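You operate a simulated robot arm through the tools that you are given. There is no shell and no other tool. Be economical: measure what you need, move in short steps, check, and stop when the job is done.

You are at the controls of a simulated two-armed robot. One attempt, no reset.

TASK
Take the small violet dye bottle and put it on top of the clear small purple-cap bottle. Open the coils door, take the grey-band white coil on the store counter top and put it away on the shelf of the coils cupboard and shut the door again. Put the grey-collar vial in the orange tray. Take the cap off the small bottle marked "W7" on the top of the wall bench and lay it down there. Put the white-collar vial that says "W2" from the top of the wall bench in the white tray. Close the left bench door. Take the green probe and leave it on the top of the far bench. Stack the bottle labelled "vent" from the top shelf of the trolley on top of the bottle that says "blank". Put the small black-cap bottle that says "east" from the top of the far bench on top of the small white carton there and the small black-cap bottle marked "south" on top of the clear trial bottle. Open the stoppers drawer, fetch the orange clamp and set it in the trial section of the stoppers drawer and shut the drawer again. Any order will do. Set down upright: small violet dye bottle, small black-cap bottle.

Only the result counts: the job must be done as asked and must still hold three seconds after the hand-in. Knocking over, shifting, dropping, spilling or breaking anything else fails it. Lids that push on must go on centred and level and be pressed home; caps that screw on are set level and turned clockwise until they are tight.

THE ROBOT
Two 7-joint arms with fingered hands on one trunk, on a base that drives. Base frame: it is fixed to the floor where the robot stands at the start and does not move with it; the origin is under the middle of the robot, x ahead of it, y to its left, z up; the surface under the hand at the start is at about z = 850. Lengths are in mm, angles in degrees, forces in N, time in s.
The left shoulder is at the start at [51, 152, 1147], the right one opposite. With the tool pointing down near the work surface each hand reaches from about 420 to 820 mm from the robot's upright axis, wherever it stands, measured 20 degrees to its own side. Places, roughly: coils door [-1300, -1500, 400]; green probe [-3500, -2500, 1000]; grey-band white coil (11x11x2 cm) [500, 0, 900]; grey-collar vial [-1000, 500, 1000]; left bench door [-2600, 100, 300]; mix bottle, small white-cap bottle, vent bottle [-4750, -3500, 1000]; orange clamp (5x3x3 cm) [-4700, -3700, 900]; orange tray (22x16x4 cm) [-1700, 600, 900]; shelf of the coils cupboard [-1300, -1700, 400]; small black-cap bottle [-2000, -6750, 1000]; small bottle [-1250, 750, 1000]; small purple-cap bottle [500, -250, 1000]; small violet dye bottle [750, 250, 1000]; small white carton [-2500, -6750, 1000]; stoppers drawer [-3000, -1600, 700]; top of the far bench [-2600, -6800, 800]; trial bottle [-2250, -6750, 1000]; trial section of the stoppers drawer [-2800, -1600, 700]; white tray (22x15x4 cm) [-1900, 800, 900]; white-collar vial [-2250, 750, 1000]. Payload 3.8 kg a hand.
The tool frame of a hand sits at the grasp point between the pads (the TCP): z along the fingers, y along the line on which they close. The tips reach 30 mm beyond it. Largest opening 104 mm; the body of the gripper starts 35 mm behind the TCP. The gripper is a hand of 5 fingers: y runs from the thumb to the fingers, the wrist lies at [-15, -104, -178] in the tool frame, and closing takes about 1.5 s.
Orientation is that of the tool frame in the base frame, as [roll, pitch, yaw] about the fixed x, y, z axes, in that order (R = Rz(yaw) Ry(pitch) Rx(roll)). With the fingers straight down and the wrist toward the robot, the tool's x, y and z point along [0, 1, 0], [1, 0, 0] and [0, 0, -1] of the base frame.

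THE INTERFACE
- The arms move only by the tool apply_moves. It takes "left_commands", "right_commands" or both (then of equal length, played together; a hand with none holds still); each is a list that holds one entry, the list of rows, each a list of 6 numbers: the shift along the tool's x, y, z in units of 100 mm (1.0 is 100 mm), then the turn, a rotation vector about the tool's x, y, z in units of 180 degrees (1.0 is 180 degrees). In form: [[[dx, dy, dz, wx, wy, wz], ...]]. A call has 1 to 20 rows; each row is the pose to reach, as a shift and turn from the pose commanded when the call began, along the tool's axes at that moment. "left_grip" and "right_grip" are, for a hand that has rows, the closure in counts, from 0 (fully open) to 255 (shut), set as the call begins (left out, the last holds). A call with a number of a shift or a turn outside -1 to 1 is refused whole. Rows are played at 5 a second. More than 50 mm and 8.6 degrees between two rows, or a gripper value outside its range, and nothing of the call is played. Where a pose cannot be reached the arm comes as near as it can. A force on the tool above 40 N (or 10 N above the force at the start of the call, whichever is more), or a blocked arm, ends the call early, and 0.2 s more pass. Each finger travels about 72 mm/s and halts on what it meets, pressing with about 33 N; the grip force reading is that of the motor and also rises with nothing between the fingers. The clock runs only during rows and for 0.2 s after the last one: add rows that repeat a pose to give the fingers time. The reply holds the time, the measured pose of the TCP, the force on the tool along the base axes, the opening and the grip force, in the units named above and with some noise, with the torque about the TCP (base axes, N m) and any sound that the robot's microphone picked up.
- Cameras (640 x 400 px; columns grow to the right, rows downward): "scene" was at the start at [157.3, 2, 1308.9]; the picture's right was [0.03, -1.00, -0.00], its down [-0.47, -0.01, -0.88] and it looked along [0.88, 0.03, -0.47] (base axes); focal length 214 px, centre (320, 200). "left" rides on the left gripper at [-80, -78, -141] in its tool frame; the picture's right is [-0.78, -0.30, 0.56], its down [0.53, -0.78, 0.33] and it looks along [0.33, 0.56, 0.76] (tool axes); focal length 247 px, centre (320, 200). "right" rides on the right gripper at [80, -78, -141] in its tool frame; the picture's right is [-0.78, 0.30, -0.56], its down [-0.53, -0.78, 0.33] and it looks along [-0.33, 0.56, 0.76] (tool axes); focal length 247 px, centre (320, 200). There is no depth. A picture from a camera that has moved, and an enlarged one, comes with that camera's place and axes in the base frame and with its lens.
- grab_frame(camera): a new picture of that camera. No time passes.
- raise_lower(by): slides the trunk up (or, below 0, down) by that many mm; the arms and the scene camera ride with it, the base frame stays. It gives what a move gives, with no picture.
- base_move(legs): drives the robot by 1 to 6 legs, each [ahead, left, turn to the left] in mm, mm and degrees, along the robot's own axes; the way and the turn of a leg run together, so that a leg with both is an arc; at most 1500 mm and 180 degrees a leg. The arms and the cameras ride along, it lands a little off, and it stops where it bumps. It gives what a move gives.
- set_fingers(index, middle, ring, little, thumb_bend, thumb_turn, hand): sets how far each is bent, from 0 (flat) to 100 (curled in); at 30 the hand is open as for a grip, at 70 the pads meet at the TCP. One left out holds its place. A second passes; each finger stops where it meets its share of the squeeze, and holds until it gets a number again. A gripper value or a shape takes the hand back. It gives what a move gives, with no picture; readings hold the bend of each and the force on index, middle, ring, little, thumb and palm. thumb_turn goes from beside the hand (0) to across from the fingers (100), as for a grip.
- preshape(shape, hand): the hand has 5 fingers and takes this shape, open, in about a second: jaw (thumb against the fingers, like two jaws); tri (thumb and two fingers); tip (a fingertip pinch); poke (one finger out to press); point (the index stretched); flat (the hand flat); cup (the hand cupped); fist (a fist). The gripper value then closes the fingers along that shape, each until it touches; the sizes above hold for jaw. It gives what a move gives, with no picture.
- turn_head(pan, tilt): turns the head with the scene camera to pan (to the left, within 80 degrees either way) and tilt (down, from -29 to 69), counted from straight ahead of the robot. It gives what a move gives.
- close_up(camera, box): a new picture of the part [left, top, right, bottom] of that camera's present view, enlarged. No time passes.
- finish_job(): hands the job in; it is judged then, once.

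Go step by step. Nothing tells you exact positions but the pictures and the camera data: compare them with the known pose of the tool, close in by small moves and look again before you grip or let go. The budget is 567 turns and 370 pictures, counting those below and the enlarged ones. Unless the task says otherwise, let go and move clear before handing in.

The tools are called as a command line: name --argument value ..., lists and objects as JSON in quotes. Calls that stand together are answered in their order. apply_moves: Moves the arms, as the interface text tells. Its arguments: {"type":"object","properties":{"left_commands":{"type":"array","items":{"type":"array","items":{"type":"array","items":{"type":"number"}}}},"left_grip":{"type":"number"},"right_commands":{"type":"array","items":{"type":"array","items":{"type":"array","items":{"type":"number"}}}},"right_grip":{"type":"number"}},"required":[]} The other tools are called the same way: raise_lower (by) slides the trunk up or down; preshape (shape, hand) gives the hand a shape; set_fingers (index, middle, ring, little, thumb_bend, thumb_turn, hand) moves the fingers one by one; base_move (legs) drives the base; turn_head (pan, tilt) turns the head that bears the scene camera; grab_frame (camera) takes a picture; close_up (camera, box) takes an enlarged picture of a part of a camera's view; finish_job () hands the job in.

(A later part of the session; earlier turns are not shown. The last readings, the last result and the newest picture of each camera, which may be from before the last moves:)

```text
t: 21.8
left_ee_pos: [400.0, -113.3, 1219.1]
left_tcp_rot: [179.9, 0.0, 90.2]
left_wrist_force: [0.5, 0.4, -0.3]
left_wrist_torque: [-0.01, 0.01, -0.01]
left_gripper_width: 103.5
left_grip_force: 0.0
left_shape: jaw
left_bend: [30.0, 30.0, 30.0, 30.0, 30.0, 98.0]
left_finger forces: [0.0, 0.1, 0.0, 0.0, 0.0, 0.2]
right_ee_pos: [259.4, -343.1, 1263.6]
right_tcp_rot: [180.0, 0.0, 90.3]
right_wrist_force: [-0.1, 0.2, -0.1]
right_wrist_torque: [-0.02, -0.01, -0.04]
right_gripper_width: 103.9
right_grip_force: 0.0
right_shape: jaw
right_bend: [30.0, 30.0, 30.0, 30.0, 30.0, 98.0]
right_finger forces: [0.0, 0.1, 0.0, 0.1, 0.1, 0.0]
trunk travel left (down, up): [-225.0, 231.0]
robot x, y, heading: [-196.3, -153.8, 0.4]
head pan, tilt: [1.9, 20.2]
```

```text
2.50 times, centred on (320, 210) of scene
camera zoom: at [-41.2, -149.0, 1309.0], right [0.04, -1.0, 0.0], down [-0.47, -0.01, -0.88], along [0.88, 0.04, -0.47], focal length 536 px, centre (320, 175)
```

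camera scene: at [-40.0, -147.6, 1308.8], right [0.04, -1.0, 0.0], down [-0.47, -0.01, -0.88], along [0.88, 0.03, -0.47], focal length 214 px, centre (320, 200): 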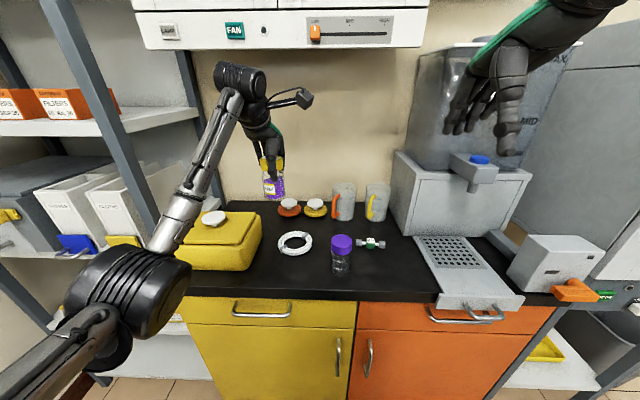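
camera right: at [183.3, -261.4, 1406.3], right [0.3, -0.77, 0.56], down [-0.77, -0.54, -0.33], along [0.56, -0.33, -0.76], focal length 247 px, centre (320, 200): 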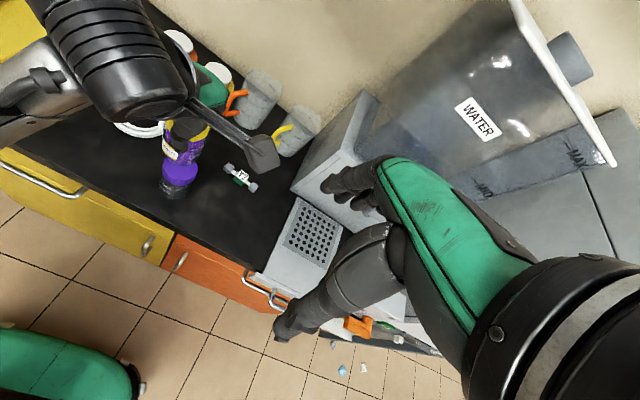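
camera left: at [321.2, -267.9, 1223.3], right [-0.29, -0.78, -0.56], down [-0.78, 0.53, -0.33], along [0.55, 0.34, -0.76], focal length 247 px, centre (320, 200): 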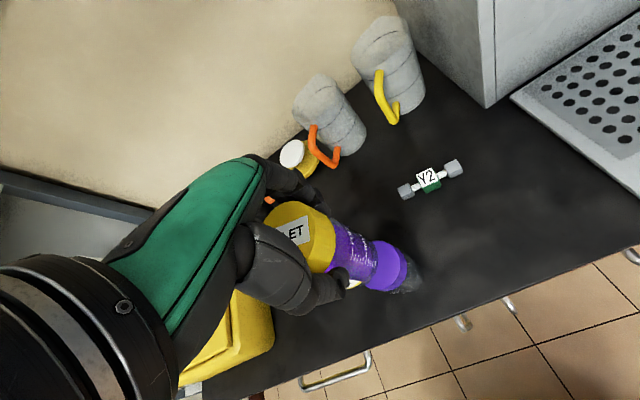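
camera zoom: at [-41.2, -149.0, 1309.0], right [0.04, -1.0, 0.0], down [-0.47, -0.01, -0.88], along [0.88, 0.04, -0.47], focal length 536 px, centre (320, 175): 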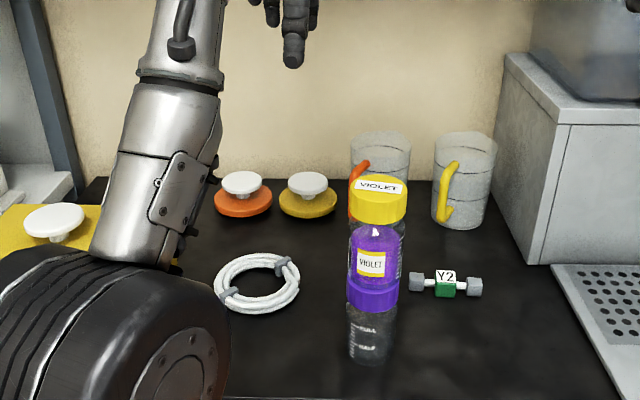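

The stack stands straight. Now I'll look around to the right toward the coils cupboard before picking the coil.

base_move --legs '[[-350, 0, 0], [0, 0, -90]]'

turn_head --pan 40 --tilt 20

grab_frame --camera "scene"

turn_head --pan -45 --tilt 20

grab_frame --camera "scene"

```text
t: 27.8
left_ee_pos: [-498.8, -750.2, 1220.6]
left_tcp_rot: [-180.0, -0.1, 2.3]
left_wrist_force: [-0.7, -0.3, -0.2]
left_wrist_torque: [0.01, -0.01, 0.0]
left_gripper_width: 103.6
left_grip_force: 0.0
left_shape: jaw
left_bend: [30.0, 30.0, 30.0, 30.0, 30.0, 98.0]
left_finger forces: [0.0, 0.0, 0.0, 0.0, 0.0, 0.0]
right_ee_pos: [-732.0, -618.3, 1264.5]
right_tcp_rot: [-179.9, 0.0, 2.3]
right_wrist_force: [0.0, 0.4, -0.4]
right_wrist_torque: [0.02, 0.0, 0.02]
right_gripper_width: 103.8
right_grip_force: 0.1
right_shape: jaw
right_bend: [30.0, 30.0, 30.0, 30.0, 30.0, 98.0]
right_finger forces: [0.0, 0.0, 0.0, 0.1, 0.0, 0.0]
trunk travel left (down, up): [-225.0, 231.0]
robot x, y, heading: [-556.1, -153.3, -87.7]
head pan, tilt: [1.9, 20.2]
```

```text
t: 28.9
left_ee_pos: [-498.1, -750.1, 1219.8]
left_tcp_rot: [-179.9, 0.0, 2.3]
left_wrist_force: [-0.2, -0.5, -0.2]
left_wrist_torque: [0.0, 0.01, 0.03]
left_gripper_width: 104.0
left_grip_force: 0.0
left_shape: jaw
left_bend: [30.0, 30.0, 30.0, 30.0, 30.0, 98.0]
left_finger forces: [0.1, 0.0, 0.0, 0.0, 0.0, 0.0]
right_ee_pos: [-730.8, -617.6, 1266.0]
right_tcp_rot: [180.0, 0.0, 2.4]
right_wrist_force: [-0.4, 0.0, 0.6]
right_wrist_torque: [0.02, -0.03, 0.02]
right_gripper_width: 103.7
right_grip_force: 0.1
right_shape: jaw
right_bend: [30.0, 30.0, 30.0, 30.0, 30.0, 98.0]
right_finger forces: [0.1, 0.0, 0.1, 0.1, 0.0, 0.0]
trunk travel left (down, up): [-225.0, 231.0]
robot x, y, heading: [-557.9, -153.3, -87.6]
head pan, tilt: [40.0, 20.0]
```

```text
341 pictures are left
camera scene: at [-492.0, -287.5, 1312.3], right [-0.74, -0.67, -0.09], down [-0.23, 0.38, -0.89], along [0.63, -0.64, -0.44], focal length 214 px, centre (320, 200)
```

scene: 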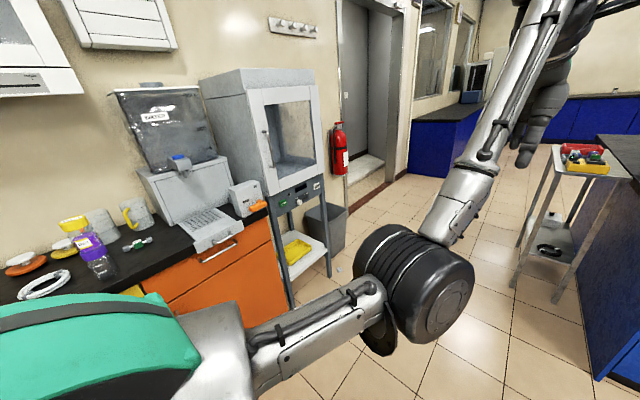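

```text
t: 30.4
left_ee_pos: [-498.6, -750.2, 1218.2]
left_tcp_rot: [-180.0, 0.0, 2.4]
left_wrist_force: [-0.1, 0.0, -0.2]
left_wrist_torque: [0.04, 0.0, -0.01]
left_gripper_width: 103.8
left_grip_force: 0.1
left_shape: jaw
left_bend: [30.0, 30.0, 30.0, 30.0, 30.0, 98.0]
left_finger forces: [0.0, 0.0, 0.1, 0.0, 0.0, 0.0]
right_ee_pos: [-731.1, -617.8, 1264.1]
right_tcp_rot: [180.0, 0.0, 2.3]
right_wrist_force: [0.0, 0.1, -0.6]
right_wrist_torque: [-0.05, 0.0, -0.04]
right_gripper_width: 103.5
right_grip_force: 0.2
right_shape: jaw
right_bend: [30.0, 30.0, 30.0, 30.0, 30.0, 98.0]
right_finger forces: [0.0, 0.1, 0.0, 0.0, 0.0, 0.1]
trunk travel left (down, up): [-225.0, 231.0]
robot x, y, heading: [-555.6, -155.8, -88.0]
head pan, tilt: [-45.0, 20.0]
```

```text
340 pictures are left
camera scene: at [-617.8, -287.0, 1313.0], right [-0.73, 0.67, 0.1], down [0.23, 0.38, -0.9], along [-0.64, -0.64, -0.43], focal length 214 px, centre (320, 200)
```

scene: 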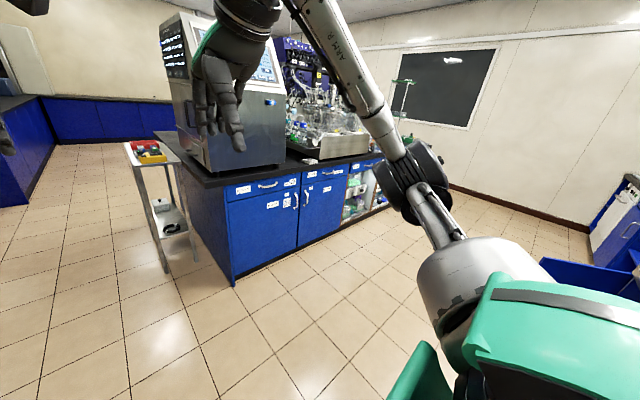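

The coils cupboard is on the blue island. Driving in front of it for a look.

base_move --legs '[[0, -750, 0], [350, 0, -2]]'

turn_head --pan 0 --tilt 35

grab_frame --camera "scene"

```text
t: 36.4
left_ee_pos: [-1258.6, -1128.9, 1220.0]
left_tcp_rot: [-180.0, 0.0, 0.3]
left_wrist_force: [0.5, 0.7, 0.5]
left_wrist_torque: [-0.02, 0.0, -0.02]
left_gripper_width: 103.8
left_grip_force: 0.1
left_shape: jaw
left_bend: [30.0, 30.0, 30.0, 30.0, 30.0, 98.0]
left_finger forces: [0.0, 0.0, 0.0, 0.1, 0.0, 0.0]
right_ee_pos: [-1487.4, -989.4, 1264.7]
right_tcp_rot: [179.9, 0.0, 0.3]
right_wrist_force: [0.8, -0.4, -0.2]
right_wrist_torque: [0.01, 0.01, -0.03]
right_gripper_width: 103.9
right_grip_force: 0.0
right_shape: jaw
right_bend: [30.0, 30.0, 30.0, 30.0, 30.0, 98.0]
right_finger forces: [0.0, 0.1, 0.0, 0.0, 0.0, 0.1]
trunk travel left (down, up): [-225.0, 231.0]
robot x, y, heading: [-1297.8, -527.4, -89.8]
head pan, tilt: [-45.0, 20.0]
```

```text
t: 37.5
left_ee_pos: [-1259.2, -1130.0, 1219.8]
left_tcp_rot: [180.0, 0.0, 0.3]
left_wrist_force: [-0.3, 0.5, -0.2]
left_wrist_torque: [0.0, 0.01, 0.0]
left_gripper_width: 103.5
left_grip_force: 0.1
left_shape: jaw
left_bend: [30.0, 30.0, 30.0, 30.0, 30.0, 98.0]
left_finger forces: [0.0, 0.0, 0.0, 0.0, 0.0, 0.0]
right_ee_pos: [-1487.3, -989.8, 1264.8]
right_tcp_rot: [180.0, 0.0, 0.3]
right_wrist_force: [0.3, 0.7, 0.7]
right_wrist_torque: [0.02, -0.01, 0.02]
right_gripper_width: 104.0
right_grip_force: 0.1
right_shape: jaw
right_bend: [30.0, 30.0, 30.0, 30.0, 30.0, 98.0]
right_finger forces: [0.0, 0.0, 0.0, 0.0, 0.0, 0.0]
trunk travel left (down, up): [-225.0, 231.0]
robot x, y, heading: [-1296.9, -528.7, -90.0]
head pan, tilt: [0.0, 35.0]
```

```text
339 pictures are left
camera scene: at [-1297.1, -681.0, 1286.3], right [-1.0, 0.0, 0.0], down [0.0, 0.68, -0.73], along [0.0, -0.73, -0.68], focal length 214 px, centre (320, 200)
```

scene: 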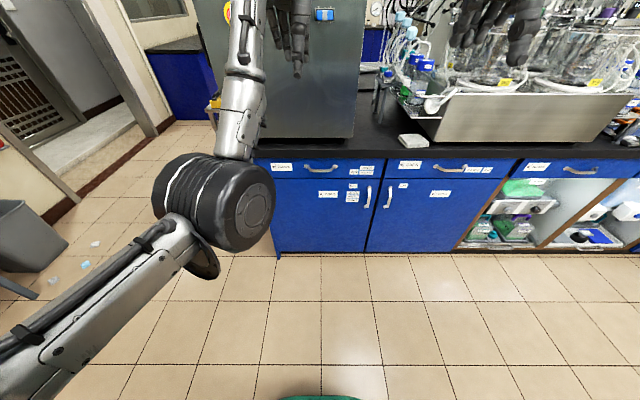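

close_up --camera "scene" --box '[250, 140, 510, 260]'

close_up --camera "scene" --box '[440, 140, 640, 265]'

```text
2.46 times, centred on (380, 200) of scene
camera zoom: at [-1297.1, -681.0, 1286.3], right [-1.0, 0.0, 0.0], down [0.0, 0.68, -0.73], along [0.0, -0.73, -0.68], focal length 528 px, centre (172, 200)
```

zoom: 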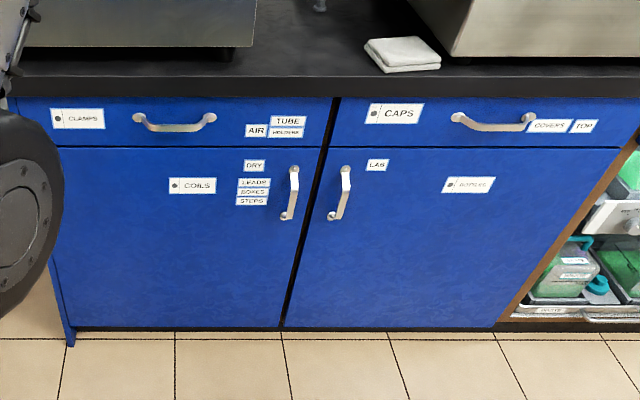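

```text
3.20 times, centred on (540, 202) of scene
camera zoom: at [-1297.1, -681.0, 1286.3], right [-1.0, 0.0, 0.0], down [0.0, 0.68, -0.73], along [0.0, -0.73, -0.68], focal length 686 px, centre (-384, 192)
```

zoom: 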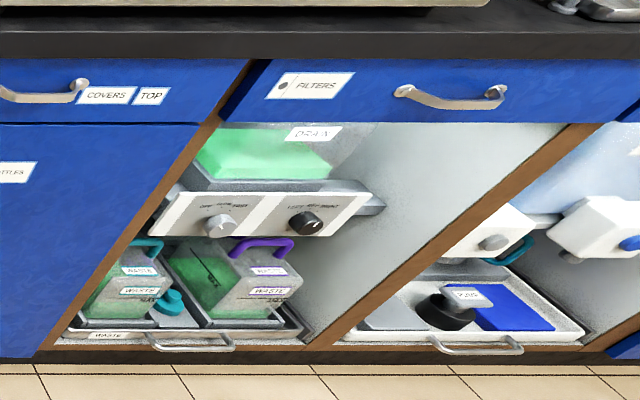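

The coils door is the left one: hinge at x≈-1075, handle bar vertical at about [-1532,-1455, 517–643]. I'll shift right of it, lower the trunk, and turn the left hand to point forward.

base_move --legs '[[0, -300, 0]]'

raise_lower --by -200

apply_moves --left_commands '[[[0, 0, 0, -0.02566, -0.02566, -0.02566], [0, 0, 0, -0.05132, -0.05132, -0.05132], [0, 0, 0, -0.07698, -0.07698, -0.07698], [0, 0, 0, -0.10264, -0.10264, -0.10264], [0, 0, 0, -0.1283, -0.1283, -0.1283], [0, 0, 0, -0.15396, -0.15396, -0.15396], [0, 0, 0, -0.17962, -0.17962, -0.17962], [0, 0, 0, -0.20528, -0.20528, -0.20528], [0, 0, 0, -0.23094, -0.23094, -0.23094], [0, 0, 0, -0.2566, -0.2566, -0.2566], [0, 0, 0, -0.28226, -0.28226, -0.28226], [0, 0, 0, -0.30792, -0.30792, -0.30792], [0, 0, 0, -0.33358, -0.33358, -0.33358], [0, 0, 0, -0.35924, -0.35924, -0.35924], [0, 0, 0, -0.3849, -0.3849, -0.3849], [0, 0, 0, -0.3849, -0.3849, -0.3849]]]'

grab_frame --camera "scene"

```text
t: 39.5
left_ee_pos: [-1559.7, -1131.5, 1219.5]
left_tcp_rot: [180.0, 0.0, 0.3]
left_wrist_force: [-0.3, 0.0, -0.5]
left_wrist_torque: [0.0, -0.01, 0.0]
left_gripper_width: 104.0
left_grip_force: 0.1
left_shape: jaw
left_bend: [30.0, 30.0, 30.0, 30.0, 30.0, 98.0]
left_finger forces: [0.0, 0.0, 0.0, 0.0, 0.1, 0.0]
right_ee_pos: [-1788.3, -992.0, 1265.9]
right_tcp_rot: [-179.9, 0.0, 0.4]
right_wrist_force: [-0.9, -0.7, -0.7]
right_wrist_torque: [-0.02, 0.01, 0.0]
right_gripper_width: 103.8
right_grip_force: 0.1
right_shape: jaw
right_bend: [30.0, 30.0, 30.0, 30.0, 30.0, 98.0]
right_finger forces: [0.0, 0.0, 0.1, 0.1, 0.0, 0.0]
trunk travel left (down, up): [-225.0, 231.0]
robot x, y, heading: [-1599.5, -528.4, -89.7]
head pan, tilt: [0.0, 35.0]
```

```text
t: 41.7
left_ee_pos: [-1559.2, -1212.6, 794.4]
left_tcp_rot: [-160.9, 0.0, 0.4]
left_wrist_force: [-0.3, 0.9, 0.6]
left_wrist_torque: [0.01, 0.01, 0.02]
left_gripper_width: 103.6
left_grip_force: 0.1
left_shape: jaw
left_bend: [30.0, 30.0, 30.0, 30.0, 30.0, 98.0]
left_finger forces: [0.0, 0.0, 0.0, 0.0, 0.1, 0.1]
right_ee_pos: [-1789.1, -990.4, 1065.8]
right_tcp_rot: [179.8, 0.0, 0.4]
right_wrist_force: [-0.5, 0.3, 1.0]
right_wrist_torque: [-0.02, -0.02, 0.0]
right_gripper_width: 103.8
right_grip_force: 0.0
right_shape: jaw
right_bend: [30.0, 30.0, 30.0, 30.0, 30.0, 98.0]
right_finger forces: [0.0, 0.1, 0.0, 0.1, 0.1, 0.0]
trunk travel left (down, up): [-25.0, 431.0]
robot x, y, heading: [-1600.2, -532.0, -89.6]
head pan, tilt: [0.0, 35.0]
```

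```text
t: 45.1
left_ee_pos: [-1557.9, -1212.8, 789.5]
left_tcp_rot: [179.4, 70.8, 89.9]
left_wrist_force: [-0.7, -0.1, 0.2]
left_wrist_torque: [-0.02, 0.0, 0.05]
left_gripper_width: 103.4
left_grip_force: 0.0
left_shape: jaw
left_bend: [30.0, 30.0, 30.0, 30.0, 30.0, 98.0]
left_finger forces: [0.0, 0.1, 0.1, 0.1, 0.1, 0.1]
right_ee_pos: [-1788.5, -989.9, 1063.7]
right_tcp_rot: [-180.0, 0.0, 0.4]
right_wrist_force: [-0.3, 0.1, -0.3]
right_wrist_torque: [0.0, 0.04, 0.05]
right_gripper_width: 103.8
right_grip_force: 0.0
right_shape: jaw
right_bend: [30.0, 30.0, 30.0, 30.0, 30.0, 98.0]
right_finger forces: [0.0, 0.0, 0.0, 0.0, 0.0, 0.1]
trunk travel left (down, up): [-25.0, 431.0]
robot x, y, heading: [-1598.5, -533.7, -89.7]
head pan, tilt: [0.0, 35.0]
```

```text
336 pictures are left
camera scene: at [-1597.5, -812.9, 1001.7], right [-1.0, -0.01, 0.0], down [-0.01, 0.89, -0.46], along [0.0, -0.46, -0.89], focal length 214 px, centre (320, 200)
```

scene: 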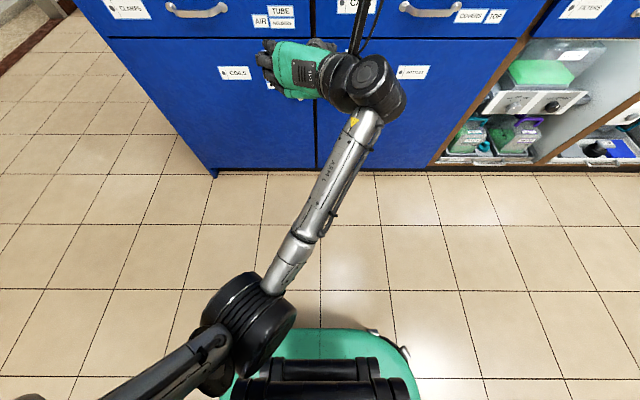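

Lowering also leaned the trunk, fine. The left hand now points forward 19° below horizontal; I'll level it and approach the handle.

apply_moves --left_commands '[[[0.2, 0.1, 0.25, 0, -0.04, 0], [0.4, 0.2, 0.5, 0, -0.08, 0], [0.6, 0.26, 0.75, 0, -0.1067, 0], [0.7, 0.26, 0.86, 0, -0.1067, 0]]]'

grab_frame --camera "left"

close_up --camera "scene" --box '[200, 0, 440, 170]'

```text
t: 46.1
left_ee_pos: [-1530.6, -1270.3, 701.4]
left_tcp_rot: [-4.4, 89.9, -94.0]
left_wrist_force: [0.3, 0.1, 0.4]
left_wrist_torque: [0.02, 0.0, 0.01]
left_gripper_width: 103.7
left_grip_force: 0.3
left_shape: jaw
left_bend: [30.0, 30.0, 30.0, 30.0, 30.0, 98.0]
left_finger forces: [0.0, 0.0, 0.0, 0.0, 0.0, 0.1]
right_ee_pos: [-1788.4, -990.6, 1064.6]
right_tcp_rot: [180.0, 0.1, 0.5]
right_wrist_force: [0.1, -0.1, 1.0]
right_wrist_torque: [0.0, -0.02, 0.01]
right_gripper_width: 103.7
right_grip_force: 0.1
right_shape: jaw
right_bend: [30.0, 30.0, 30.0, 30.0, 30.0, 98.0]
right_finger forces: [0.0, 0.0, 0.0, 0.0, 0.0, 0.1]
trunk travel left (down, up): [-25.0, 431.0]
robot x, y, heading: [-1600.0, -534.2, -89.5]
head pan, tilt: [0.0, 35.0]
```

```text
335 pictures are left
camera left: at [-1609.8, -1130.4, 779.6], right [-0.29, -0.56, 0.78], down [-0.77, -0.34, -0.53], along [0.56, -0.76, -0.33], focal length 247 px, centre (320, 200)
```

left: 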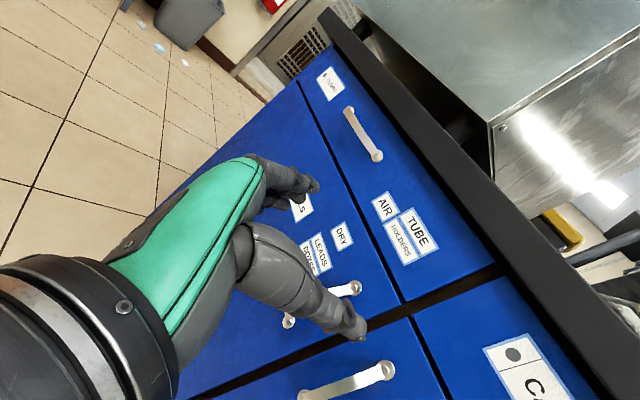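

```text
2.35 times, centred on (320, 85) of scene
camera zoom: at [-1597.6, -813.0, 1001.7], right [-1.0, -0.01, 0.0], down [-0.01, 0.89, -0.46], along [0.0, -0.46, -0.89], focal length 505 px, centre (320, 471)
```

zoom: 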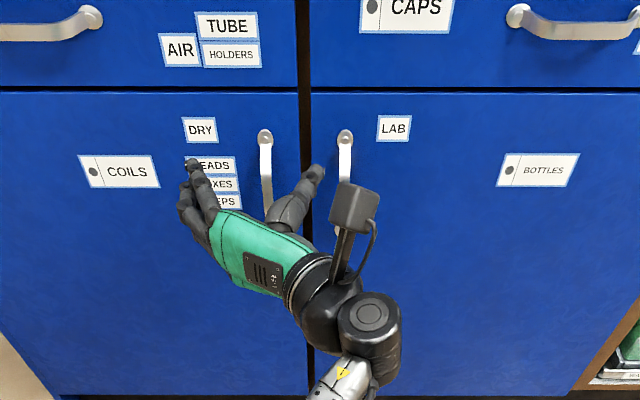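

Handle bar located at [-1528,-1453], z 520–643. Closing partly and approaching.

apply_moves --left_commands '[[[0.3, 0, 0, 0, 0, 0], [0.6, 0, 0.2, 0, 0, 0], [0.9, 0, 0.5, 0, 0, 0], [1.0, 0.02, 0.9, 0, 0, 0], [1.0, 0.02, 0.9, 0, 0, 0], [1.0, 0.02, 0.9, 0, 0, 0]]]' --left_grip 100

grab_frame --camera "left"

close_up --camera "scene" --box '[240, 0, 400, 100]'

```text
t: 47.5
left_ee_pos: [-1532.4, -1270.2, 689.3]
left_tcp_rot: [-4.6, 90.0, -94.1]
left_wrist_force: [-0.7, -0.3, -0.2]
left_wrist_torque: [0.0, -0.01, -0.01]
left_gripper_width: 63.6
left_grip_force: 0.1
left_shape: jaw
left_bend: [29.0, 40.0, 37.0, 41.0, 64.0, 100.0]
left_finger forces: [0.0, 0.0, 0.1, 0.0, 0.0, 0.0]
left hand out of reach, approached as far as the arm can: row 1, 2, 3, 4, 5, 6
right_ee_pos: [-1788.6, -991.2, 1064.7]
right_tcp_rot: [180.0, 0.0, 0.4]
right_wrist_force: [-1.0, -0.4, 0.1]
right_wrist_torque: [-0.03, -0.02, 0.0]
right_gripper_width: 103.5
right_grip_force: 0.1
right_shape: jaw
right_bend: [30.0, 30.0, 30.0, 30.0, 30.0, 98.0]
right_finger forces: [0.0, 0.0, 0.0, 0.1, 0.0, 0.0]
trunk travel left (down, up): [-25.0, 431.0]
robot x, y, heading: [-1595.6, -529.8, -89.6]
head pan, tilt: [0.0, 35.0]
```

```text
333 pictures are left
camera left: at [-1610.3, -1130.1, 769.9], right [-0.29, -0.56, 0.78], down [-0.77, -0.34, -0.53], along [0.56, -0.76, -0.33], focal length 247 px, centre (320, 200)
```

left: 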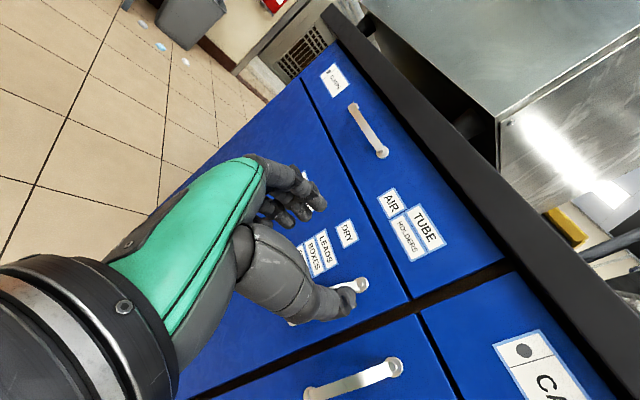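

```text
4.00 times, centred on (320, 50) of scene
camera zoom: at [-1597.6, -813.0, 1001.6], right [-1.0, -0.01, 0.0], down [-0.01, 0.89, -0.46], along [0.0, -0.46, -0.89], focal length 858 px, centre (320, 800)
```

zoom: 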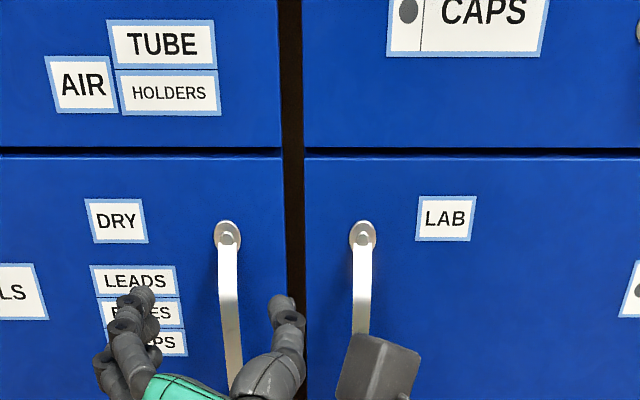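

The level pose is at a wrist limit that low; I'll tilt the hand downward about 30° and retry.

apply_moves --left_commands '[[[0, 0, 0, 0, 0.042, 0], [0, 0, 0, 0, 0.084, 0], [0, 0, 0, 0, 0.126, 0], [0, 0, 0, 0, 0.1667, 0], [0, 0, 0, 0, 0.1667, 0]]]'

```text
t: 48.7
left_ee_pos: [-1529.7, -1270.5, 688.2]
left_tcp_rot: [-179.8, 59.9, 90.5]
left_wrist_force: [-0.1, 0.2, -0.3]
left_wrist_torque: [-0.01, -0.02, -0.01]
left_gripper_width: 63.6
left_grip_force: 0.1
left_shape: jaw
left_bend: [29.0, 40.0, 37.0, 41.0, 64.0, 100.0]
left_finger forces: [0.0, 0.0, 0.0, 0.0, 0.1, 0.0]
right_ee_pos: [-1789.6, -990.7, 1064.9]
right_tcp_rot: [-180.0, 0.0, 0.3]
right_wrist_force: [-0.3, 0.0, 0.7]
right_wrist_torque: [0.01, 0.0, -0.05]
right_gripper_width: 104.0
right_grip_force: 0.1
right_shape: jaw
right_bend: [30.0, 30.0, 30.0, 30.0, 30.0, 98.0]
right_finger forces: [0.1, 0.0, 0.1, 0.0, 0.0, 0.1]
trunk travel left (down, up): [-25.0, 431.0]
robot x, y, heading: [-1595.3, -534.8, -89.7]
head pan, tilt: [0.0, 35.0]
```

apply_moves --left_commands '[[[0, 0, 0.3, 0, 0, 0], [0, 0.01, 0.6, 0, 0, 0], [0, 0.02, 0.95, 0, 0, 0], [0, 0.02, 0.95, 0, 0, 0]]]'

grab_frame --camera "left"

close_up --camera "scene" --box '[240, 0, 400, 100]'

```text
t: 49.7
left_ee_pos: [-1529.7, -1354.8, 641.9]
left_tcp_rot: [-180.0, 60.0, 90.5]
left_wrist_force: [0.0, 0.6, 0.5]
left_wrist_torque: [-0.01, -0.04, -0.01]
left_gripper_width: 63.5
left_grip_force: 0.1
left_shape: jaw
left_bend: [29.0, 40.0, 37.0, 41.0, 64.0, 100.0]
left_finger forces: [0.1, 0.0, 0.0, 0.1, 0.0, 0.0]
right_ee_pos: [-1788.5, -991.4, 1064.6]
right_tcp_rot: [180.0, 0.0, 0.4]
right_wrist_force: [0.0, -0.2, 0.5]
right_wrist_torque: [-0.01, 0.0, -0.02]
right_gripper_width: 103.7
right_grip_force: 0.1
right_shape: jaw
right_bend: [30.0, 30.0, 30.0, 30.0, 30.0, 98.0]
right_finger forces: [0.0, 0.0, 0.1, 0.0, 0.0, 0.1]
trunk travel left (down, up): [-25.0, 431.0]
robot x, y, heading: [-1602.2, -530.8, -89.4]
head pan, tilt: [0.0, 35.0]
```

```text
331 pictures are left
camera left: at [-1607.4, -1273.3, 781.0], right [-0.29, -0.87, 0.4], down [-0.78, -0.03, -0.63], along [0.56, -0.49, -0.67], focal length 247 px, centre (320, 200)
```

left: 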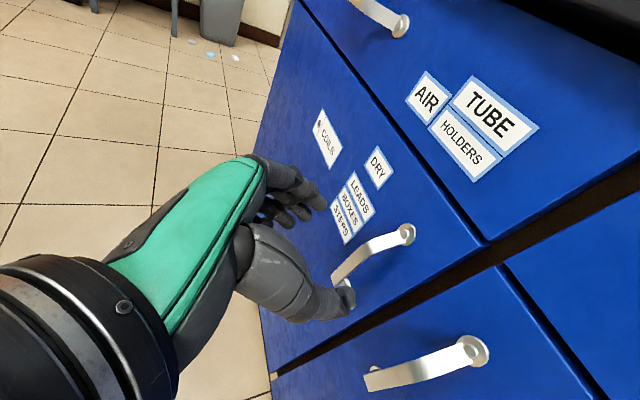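

```text
4.00 times, centred on (320, 50) of scene
camera zoom: at [-1597.5, -812.8, 1001.7], right [-1.0, -0.01, 0.0], down [-0.01, 0.89, -0.46], along [0.0, -0.46, -0.89], focal length 858 px, centre (320, 800)
```

zoom: 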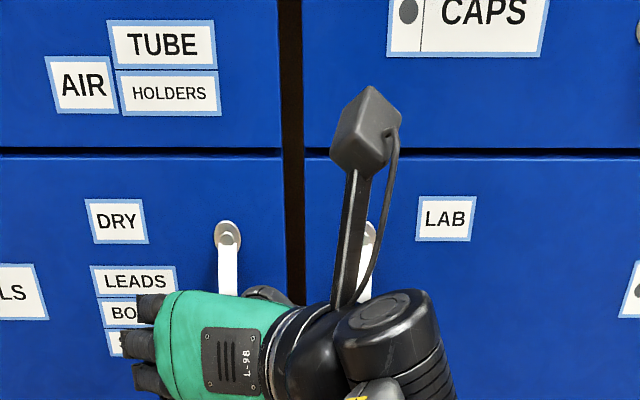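

Bar is at about y≈-1425 (door face ≈-1457). Moving onto it and gripping.

apply_moves --left_commands '[[[0.05, 0.02, 0.3, 0, 0, 0], [0.1, 0.02, 0.55, 0, 0, 0], [0.15, 0.02, 0.78, 0, 0, 0], [0.15, 0.02, 0.78, 0, 0, 0]]]'

grab_frame --camera "left"

```text
t: 50.7
left_ee_pos: [-1516.9, -1366.2, 623.1]
left_tcp_rot: [179.9, 60.0, 90.2]
left_wrist_force: [0.5, 0.4, -0.2]
left_wrist_torque: [-0.01, 0.0, 0.0]
left_gripper_width: 63.7
left_grip_force: 0.0
left_shape: jaw
left_bend: [29.0, 40.0, 37.0, 41.0, 64.0, 100.0]
left_finger forces: [0.1, 0.1, 0.0, 0.0, 0.0, 0.1]
left hand out of reach, approached as far as the arm can: row 1, 2, 3, 4
right_ee_pos: [-1789.0, -992.5, 1064.5]
right_tcp_rot: [180.0, 0.0, 0.4]
right_wrist_force: [-0.3, -0.9, 0.9]
right_wrist_torque: [0.02, -0.03, 0.04]
right_gripper_width: 103.7
right_grip_force: 0.0
right_shape: jaw
right_bend: [30.0, 30.0, 30.0, 30.0, 30.0, 98.0]
right_finger forces: [0.0, 0.1, 0.0, 0.0, 0.1, 0.0]
trunk travel left (down, up): [-25.0, 431.0]
robot x, y, heading: [-1595.1, -533.3, -89.6]
head pan, tilt: [0.0, 35.0]
```

```text
329 pictures are left
camera left: at [-1595.4, -1284.1, 763.1], right [-0.29, -0.87, 0.39], down [-0.78, -0.03, -0.63], along [0.56, -0.49, -0.67], focal length 247 px, centre (320, 200)
```

left: 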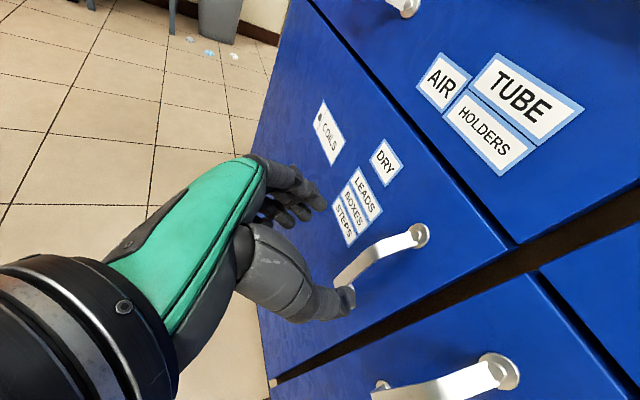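

base_move --legs '[[45, 0, 0]]'

apply_moves --left_commands '[[[0.1, -0.06, 0.05, 0, 0, 0], [0.2, -0.12, 0.1, 0, 0, 0], [0.25, -0.12, 0.14, 0, 0, 0], [0.25, -0.12, 0.14, 0, 0, 0]]]'

grab_frame --camera "left"

```text
t: 51.6
left_ee_pos: [-1518.7, -1409.8, 622.0]
left_tcp_rot: [180.0, 60.0, 90.3]
left_wrist_force: [0.5, 0.1, 0.1]
left_wrist_torque: [-0.04, 0.01, 0.0]
left_gripper_width: 63.7
left_grip_force: 0.0
left_shape: jaw
left_bend: [29.0, 40.0, 37.0, 41.0, 64.0, 100.0]
left_finger forces: [0.0, 0.0, 0.0, 0.0, 0.1, 0.0]
right_ee_pos: [-1788.0, -1037.0, 1064.1]
right_tcp_rot: [-179.8, 0.1, 0.4]
right_wrist_force: [-0.1, -0.3, -0.1]
right_wrist_torque: [0.05, -0.02, 0.02]
right_gripper_width: 103.5
right_grip_force: 0.0
right_shape: jaw
right_bend: [30.0, 30.0, 30.0, 30.0, 30.0, 98.0]
right_finger forces: [0.0, 0.0, 0.0, 0.1, 0.0, 0.0]
trunk travel left (down, up): [-25.0, 431.0]
robot x, y, heading: [-1599.2, -577.6, -89.6]
head pan, tilt: [0.0, 35.0]
```

```text
t: 52.6
left_ee_pos: [-1523.1, -1398.2, 600.1]
left_tcp_rot: [-179.9, 59.9, 90.3]
left_wrist_force: [0.3, 0.3, 1.1]
left_wrist_torque: [0.0, -0.02, -0.01]
left_gripper_width: 63.6
left_grip_force: 0.1
left_shape: jaw
left_bend: [29.0, 40.0, 37.0, 41.0, 64.0, 100.0]
left_finger forces: [0.1, 0.0, 0.0, 0.0, 0.0, 0.0]
left hand out of reach, approached as far as the arm can: row 1, 2, 3, 4
right_ee_pos: [-1788.1, -1036.3, 1064.1]
right_tcp_rot: [179.9, 0.1, 0.5]
right_wrist_force: [-0.4, 0.9, 0.1]
right_wrist_torque: [-0.01, -0.01, 0.0]
right_gripper_width: 103.7
right_grip_force: 0.1
right_shape: jaw
right_bend: [30.0, 30.0, 30.0, 30.0, 30.0, 98.0]
right_finger forces: [0.1, 0.0, 0.1, 0.0, 0.0, 0.1]
trunk travel left (down, up): [-25.0, 431.0]
robot x, y, heading: [-1598.5, -576.1, -89.7]
head pan, tilt: [0.0, 35.0]
```

```text
328 pictures are left
camera left: at [-1601.6, -1316.5, 739.1], right [-0.29, -0.87, 0.39], down [-0.78, -0.03, -0.63], along [0.56, -0.49, -0.67], focal length 247 px, centre (320, 200)
```

left: 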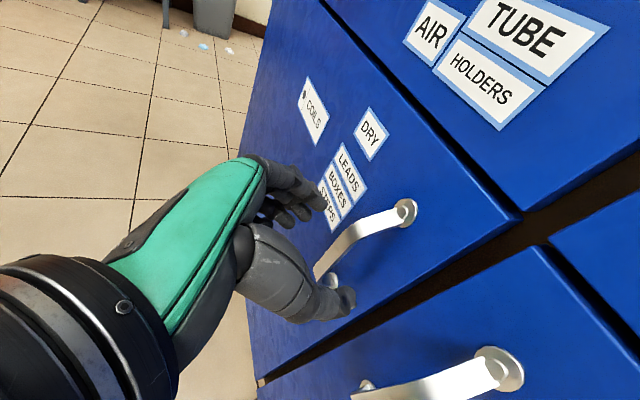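

base_move --legs '[[20, -4, 0]]'

apply_moves --left_commands '[[[0, 0, 0, 0, 0, 0], [0, 0, 0, 0, 0, 0], [0, 0, 0, 0, 0, 0], [0, 0, 0, 0, 0, 0], [0, 0, 0, 0, 0, 0], [0, 0, 0, 0, 0, 0]]]' --left_grip 255

grab_frame --camera "left"

```text
t: 53.4
left_ee_pos: [-1527.8, -1418.4, 601.1]
left_tcp_rot: [180.0, 60.1, 90.2]
left_wrist_force: [0.6, -0.2, -0.2]
left_wrist_torque: [0.02, 0.0, 0.01]
left_gripper_width: 63.5
left_grip_force: 0.0
left_shape: jaw
left_bend: [29.0, 40.0, 37.0, 41.0, 64.0, 100.0]
left_finger forces: [0.1, 0.0, 0.0, 0.1, 0.0, 0.0]
right_ee_pos: [-1794.5, -1055.9, 1064.6]
right_tcp_rot: [180.0, -0.1, 0.5]
right_wrist_force: [-0.1, 0.3, -0.4]
right_wrist_torque: [-0.01, 0.01, 0.0]
right_gripper_width: 103.6
right_grip_force: 0.1
right_shape: jaw
right_bend: [30.0, 30.0, 30.0, 30.0, 30.0, 98.0]
right_finger forces: [0.0, 0.1, 0.0, 0.1, 0.0, 0.0]
trunk travel left (down, up): [-25.0, 431.0]
robot x, y, heading: [-1601.3, -592.8, -89.6]
head pan, tilt: [0.0, 35.0]
```

```text
t: 54.8
left_ee_pos: [-1527.7, -1418.1, 598.9]
left_tcp_rot: [180.0, 59.9, 90.2]
left_wrist_force: [-0.2, -1.7, 0.1]
left_wrist_torque: [0.06, -0.09, -0.01]
left_gripper_width: 0.0
left_grip_force: 32.8
left_shape: jaw
left_bend: [70.0, 67.0, 66.0, 70.0, 71.0, 100.0]
left_finger forces: [5.4, 5.7, 5.9, 0.0, 30.2, 0.0]
right_ee_pos: [-1793.3, -1055.3, 1064.5]
right_tcp_rot: [-180.0, -0.1, 0.5]
right_wrist_force: [-0.3, 0.6, -0.7]
right_wrist_torque: [-0.04, 0.0, 0.0]
right_gripper_width: 103.7
right_grip_force: 0.0
right_shape: jaw
right_bend: [30.0, 30.0, 30.0, 30.0, 30.0, 98.0]
right_finger forces: [0.0, 0.1, 0.0, 0.0, 0.1, 0.1]
trunk travel left (down, up): [-25.0, 431.0]
robot x, y, heading: [-1603.6, -596.2, -89.9]
head pan, tilt: [0.0, 35.0]
```

```text
327 pictures are left
camera left: at [-1605.8, -1336.6, 739.3], right [-0.29, -0.87, 0.39], down [-0.78, -0.03, -0.63], along [0.56, -0.49, -0.67], focal length 247 px, centre (320, 200)
```

left: 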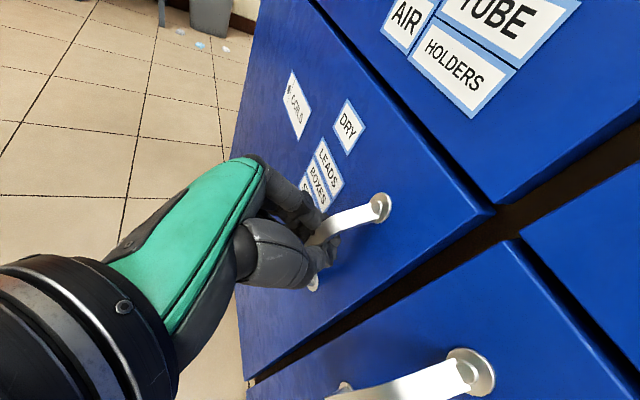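

Trying a pull by backing the base.

base_move --legs '[[-80, 5, 0]]'

grab_frame --camera "left"

grab_frame --camera "scene"

```text
t: 55.9
left_ee_pos: [-1518.7, -1336.1, 600.2]
left_tcp_rot: [180.0, 59.9, 90.6]
left_wrist_force: [12.6, -1.8, -1.7]
left_wrist_torque: [0.01, -0.14, 0.11]
left_gripper_width: 0.0
left_grip_force: 32.7
left_shape: jaw
left_bend: [70.0, 66.0, 61.0, 70.0, 71.0, 100.0]
left_finger forces: [12.4, 8.2, 5.8, 0.0, 23.3, 0.0]
right_ee_pos: [-1786.2, -973.0, 1064.0]
right_tcp_rot: [179.9, 0.1, 0.5]
right_wrist_force: [-0.1, 0.3, 0.5]
right_wrist_torque: [-0.01, 0.04, -0.02]
right_gripper_width: 103.8
right_grip_force: 0.0
right_shape: jaw
right_bend: [30.0, 30.0, 30.0, 30.0, 30.0, 98.0]
right_finger forces: [0.1, 0.1, 0.0, 0.0, 0.0, 0.0]
trunk travel left (down, up): [-25.0, 431.0]
robot x, y, heading: [-1598.6, -519.7, -89.6]
head pan, tilt: [0.0, 35.0]
```

```text
326 pictures are left
camera left: at [-1597.5, -1254.2, 739.6], right [-0.29, -0.87, 0.39], down [-0.78, -0.03, -0.63], along [0.56, -0.49, -0.67], focal length 247 px, centre (320, 200)
```

left: 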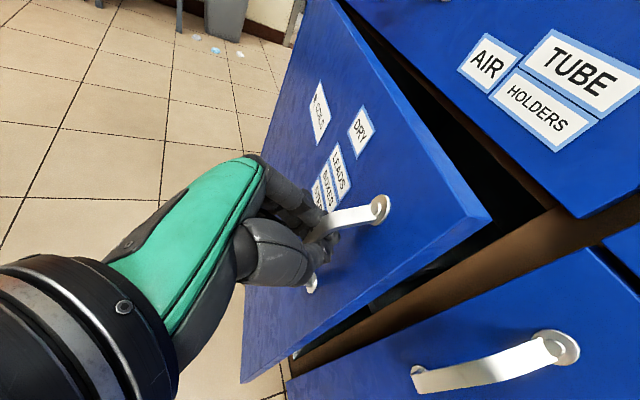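

```text
325 pictures are left
camera scene: at [-1595.2, -794.5, 1001.9], right [-1.0, -0.01, 0.0], down [-0.01, 0.89, -0.46], along [0.0, -0.46, -0.89], focal length 214 px, centre (320, 200)
```

scene: 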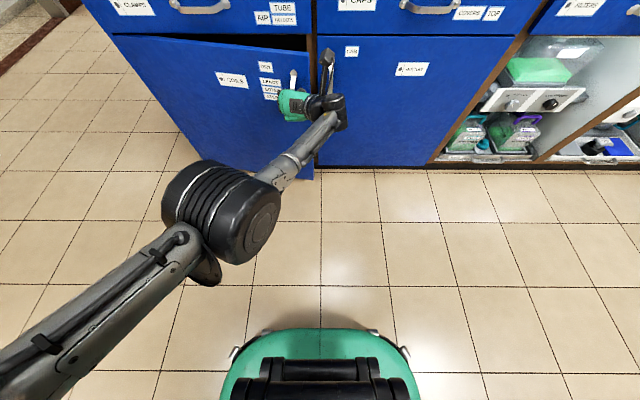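

It opens. Following the arc around the hinge to about 40°.

base_move --legs '[[-73, 27, 0], [-70, 38, 0], [-62, 49, 0]]'

grab_frame --camera "left"

grab_frame --camera "scene"

```text
t: 58.2
left_ee_pos: [-1409.1, -1129.6, 600.2]
left_tcp_rot: [-180.0, 60.0, 90.5]
left_wrist_force: [3.8, -4.0, 0.9]
left_wrist_torque: [0.0, -0.06, -0.03]
left_gripper_width: 0.1
left_grip_force: 32.6
left_shape: jaw
left_bend: [70.0, 67.0, 63.0, 70.0, 73.0, 100.0]
left_finger forces: [5.0, 0.0, 3.6, 0.7, 2.0, 0.0]
right_ee_pos: [-1674.1, -766.9, 1065.5]
right_tcp_rot: [179.9, 0.1, 0.3]
right_wrist_force: [0.6, 0.4, -0.1]
right_wrist_torque: [-0.05, 0.02, -0.02]
right_gripper_width: 103.6
right_grip_force: 0.1
right_shape: jaw
right_bend: [30.0, 30.0, 30.0, 30.0, 30.0, 98.0]
right_finger forces: [0.1, 0.0, 0.1, 0.0, 0.0, 0.1]
trunk travel left (down, up): [-25.0, 431.0]
robot x, y, heading: [-1486.5, -313.9, -89.5]
head pan, tilt: [0.0, 35.0]
```

```text
324 pictures are left
camera left: at [-1485.8, -1048.9, 739.9], right [-0.29, -0.87, 0.39], down [-0.78, -0.03, -0.63], along [0.56, -0.49, -0.67], focal length 247 px, centre (320, 200)
```

left: 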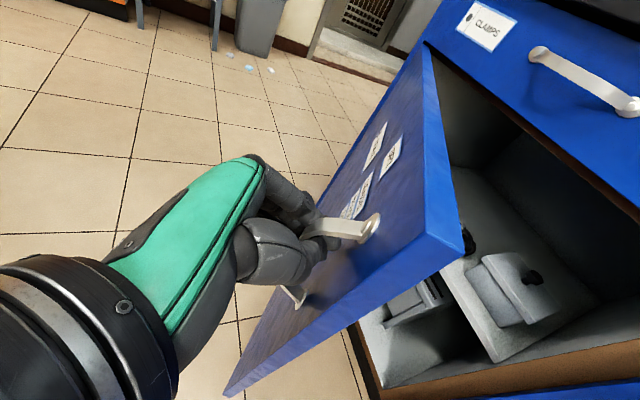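

```text
323 pictures are left
camera scene: at [-1482.9, -588.9, 1002.0], right [-1.0, 0.0, 0.0], down [0.0, 0.89, -0.46], along [0.0, -0.46, -0.89], focal length 214 px, centre (320, 200)
```

scene: 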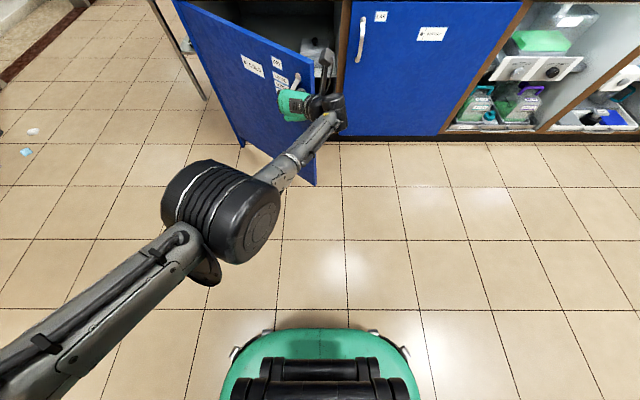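

Good. Continuing the arc to ~75°.

base_move --legs '[[-52, 59, 0], [-41, 67, 0], [-30, 73, 0]]'

grab_frame --camera "left"

grab_frame --camera "scene"

```text
t: 60.6
left_ee_pos: [-1214.8, -1003.2, 600.1]
left_tcp_rot: [179.8, 60.2, 90.3]
left_wrist_force: [-3.8, 9.7, 1.1]
left_wrist_torque: [0.47, -0.13, 0.02]
left_gripper_width: 0.0
left_grip_force: 33.0
left_shape: jaw
left_bend: [70.0, 67.0, 70.0, 70.0, 74.0, 100.0]
left_finger forces: [0.0, 0.1, 1.8, 9.2, 6.5, 0.1]
right_ee_pos: [-1480.8, -640.9, 1065.0]
right_tcp_rot: [179.8, 0.0, 0.3]
right_wrist_force: [1.2, 0.7, 0.2]
right_wrist_torque: [-0.01, 0.01, 0.0]
right_gripper_width: 103.7
right_grip_force: 0.1
right_shape: jaw
right_bend: [30.0, 30.0, 30.0, 30.0, 30.0, 98.0]
right_finger forces: [0.0, 0.0, 0.0, 0.0, 0.0, 0.0]
trunk travel left (down, up): [-25.0, 431.0]
robot x, y, heading: [-1290.8, -180.0, -89.8]
head pan, tilt: [0.0, 35.0]
```

```text
322 pictures are left
camera left: at [-1292.3, -922.3, 739.8], right [-0.29, -0.87, 0.39], down [-0.78, -0.03, -0.63], along [0.56, -0.49, -0.67], focal length 247 px, centre (320, 200)
```

left: 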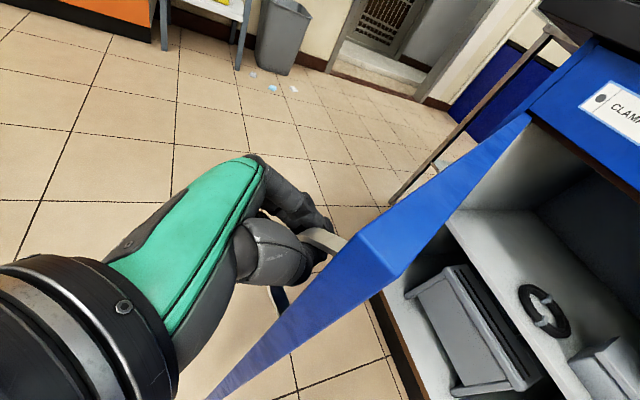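

```text
321 pictures are left
camera scene: at [-1289.1, -462.3, 1001.9], right [-1.0, 0.0, 0.0], down [0.0, 0.89, -0.46], along [0.0, -0.46, -0.89], focal length 214 px, centre (320, 200)
```

scene: 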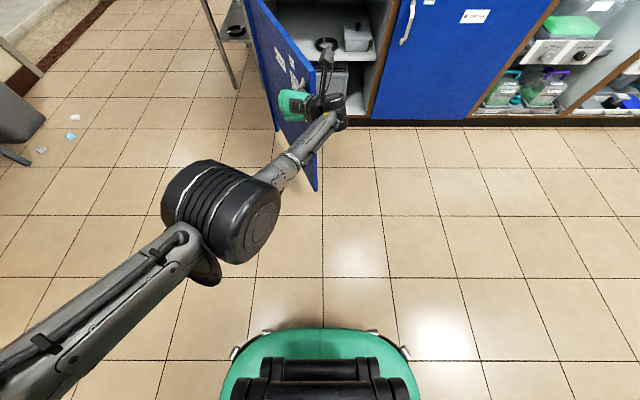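

base_move --legs '[[-15, 75, 0]]'

apply_moves --left_commands '[[[0, 0, 0, 0, 0, 0], [0, 0, 0, 0, 0, 0], [0, 0, 0, 0, 0, 0], [0, 0, 0, 0, 0, 0], [0, 0, 0, 0, 0, 0], [0, 0, 0, 0, 0, 0]]]' --left_grip 0

grab_frame --camera "left"

close_up --camera "scene" --box '[200, 0, 440, 150]'

```text
t: 61.6
left_ee_pos: [-1142.2, -989.1, 598.8]
left_tcp_rot: [180.0, 60.0, 90.4]
left_wrist_force: [0.5, -0.6, -1.4]
left_wrist_torque: [-0.08, -0.1, -0.03]
left_gripper_width: 0.0
left_grip_force: 33.1
left_shape: jaw
left_bend: [70.0, 67.0, 70.0, 70.0, 73.0, 100.0]
left_finger forces: [0.0, 0.0, 0.0, 1.5, 2.2, 0.0]
right_ee_pos: [-1407.4, -627.2, 1065.0]
right_tcp_rot: [-180.0, 0.0, 0.3]
right_wrist_force: [-0.1, -0.3, -0.5]
right_wrist_torque: [0.01, 0.03, 0.02]
right_gripper_width: 103.6
right_grip_force: 0.1
right_shape: jaw
right_bend: [30.0, 30.0, 30.0, 30.0, 30.0, 98.0]
right_finger forces: [0.0, 0.1, 0.0, 0.0, 0.1, 0.0]
trunk travel left (down, up): [-25.0, 431.0]
robot x, y, heading: [-1215.2, -169.8, -89.9]
head pan, tilt: [0.0, 35.0]
```

```text
t: 63.0
left_ee_pos: [-1141.0, -989.9, 600.0]
left_tcp_rot: [179.8, 60.0, 90.3]
left_wrist_force: [0.9, 0.5, -2.1]
left_wrist_torque: [0.0, -0.46, 0.54]
left_gripper_width: 97.5
left_grip_force: 0.0
left_shape: jaw
left_bend: [30.0, 30.0, 30.0, 30.0, 43.0, 99.0]
left_finger forces: [0.1, 0.1, 0.0, 0.0, 32.2, 0.0]
right_ee_pos: [-1409.4, -627.1, 1063.7]
right_tcp_rot: [-180.0, 0.0, 0.4]
right_wrist_force: [0.2, 0.7, -0.1]
right_wrist_torque: [-0.01, 0.01, -0.01]
right_gripper_width: 103.8
right_grip_force: 0.1
right_shape: jaw
right_bend: [30.0, 30.0, 30.0, 30.0, 30.0, 98.0]
right_finger forces: [0.1, 0.1, 0.0, 0.1, 0.0, 0.0]
trunk travel left (down, up): [-25.0, 431.0]
robot x, y, heading: [-1217.9, -169.3, -89.9]
head pan, tilt: [0.0, 35.0]
```

```text
320 pictures are left
camera left: at [-1220.0, -908.3, 738.5], right [-0.29, -0.87, 0.39], down [-0.78, -0.03, -0.63], along [0.56, -0.49, -0.67], focal length 247 px, centre (320, 200)
```

left: 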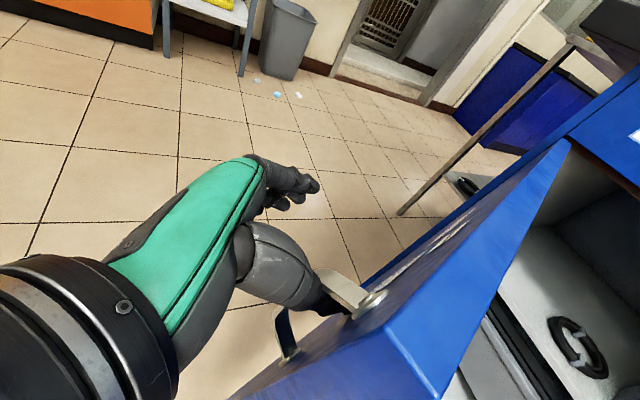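

```text
2.67 times, centred on (320, 75) of scene
camera zoom: at [-1217.0, -448.7, 1001.5], right [-1.0, 0.0, 0.0], down [0.0, 0.89, -0.46], along [0.0, -0.46, -0.89], focal length 572 px, centre (320, 533)
```

zoom: 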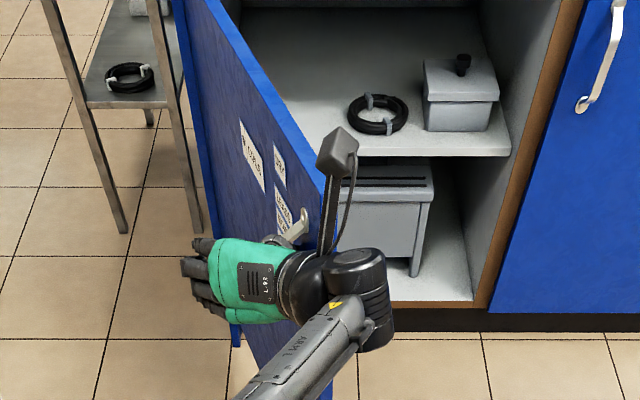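

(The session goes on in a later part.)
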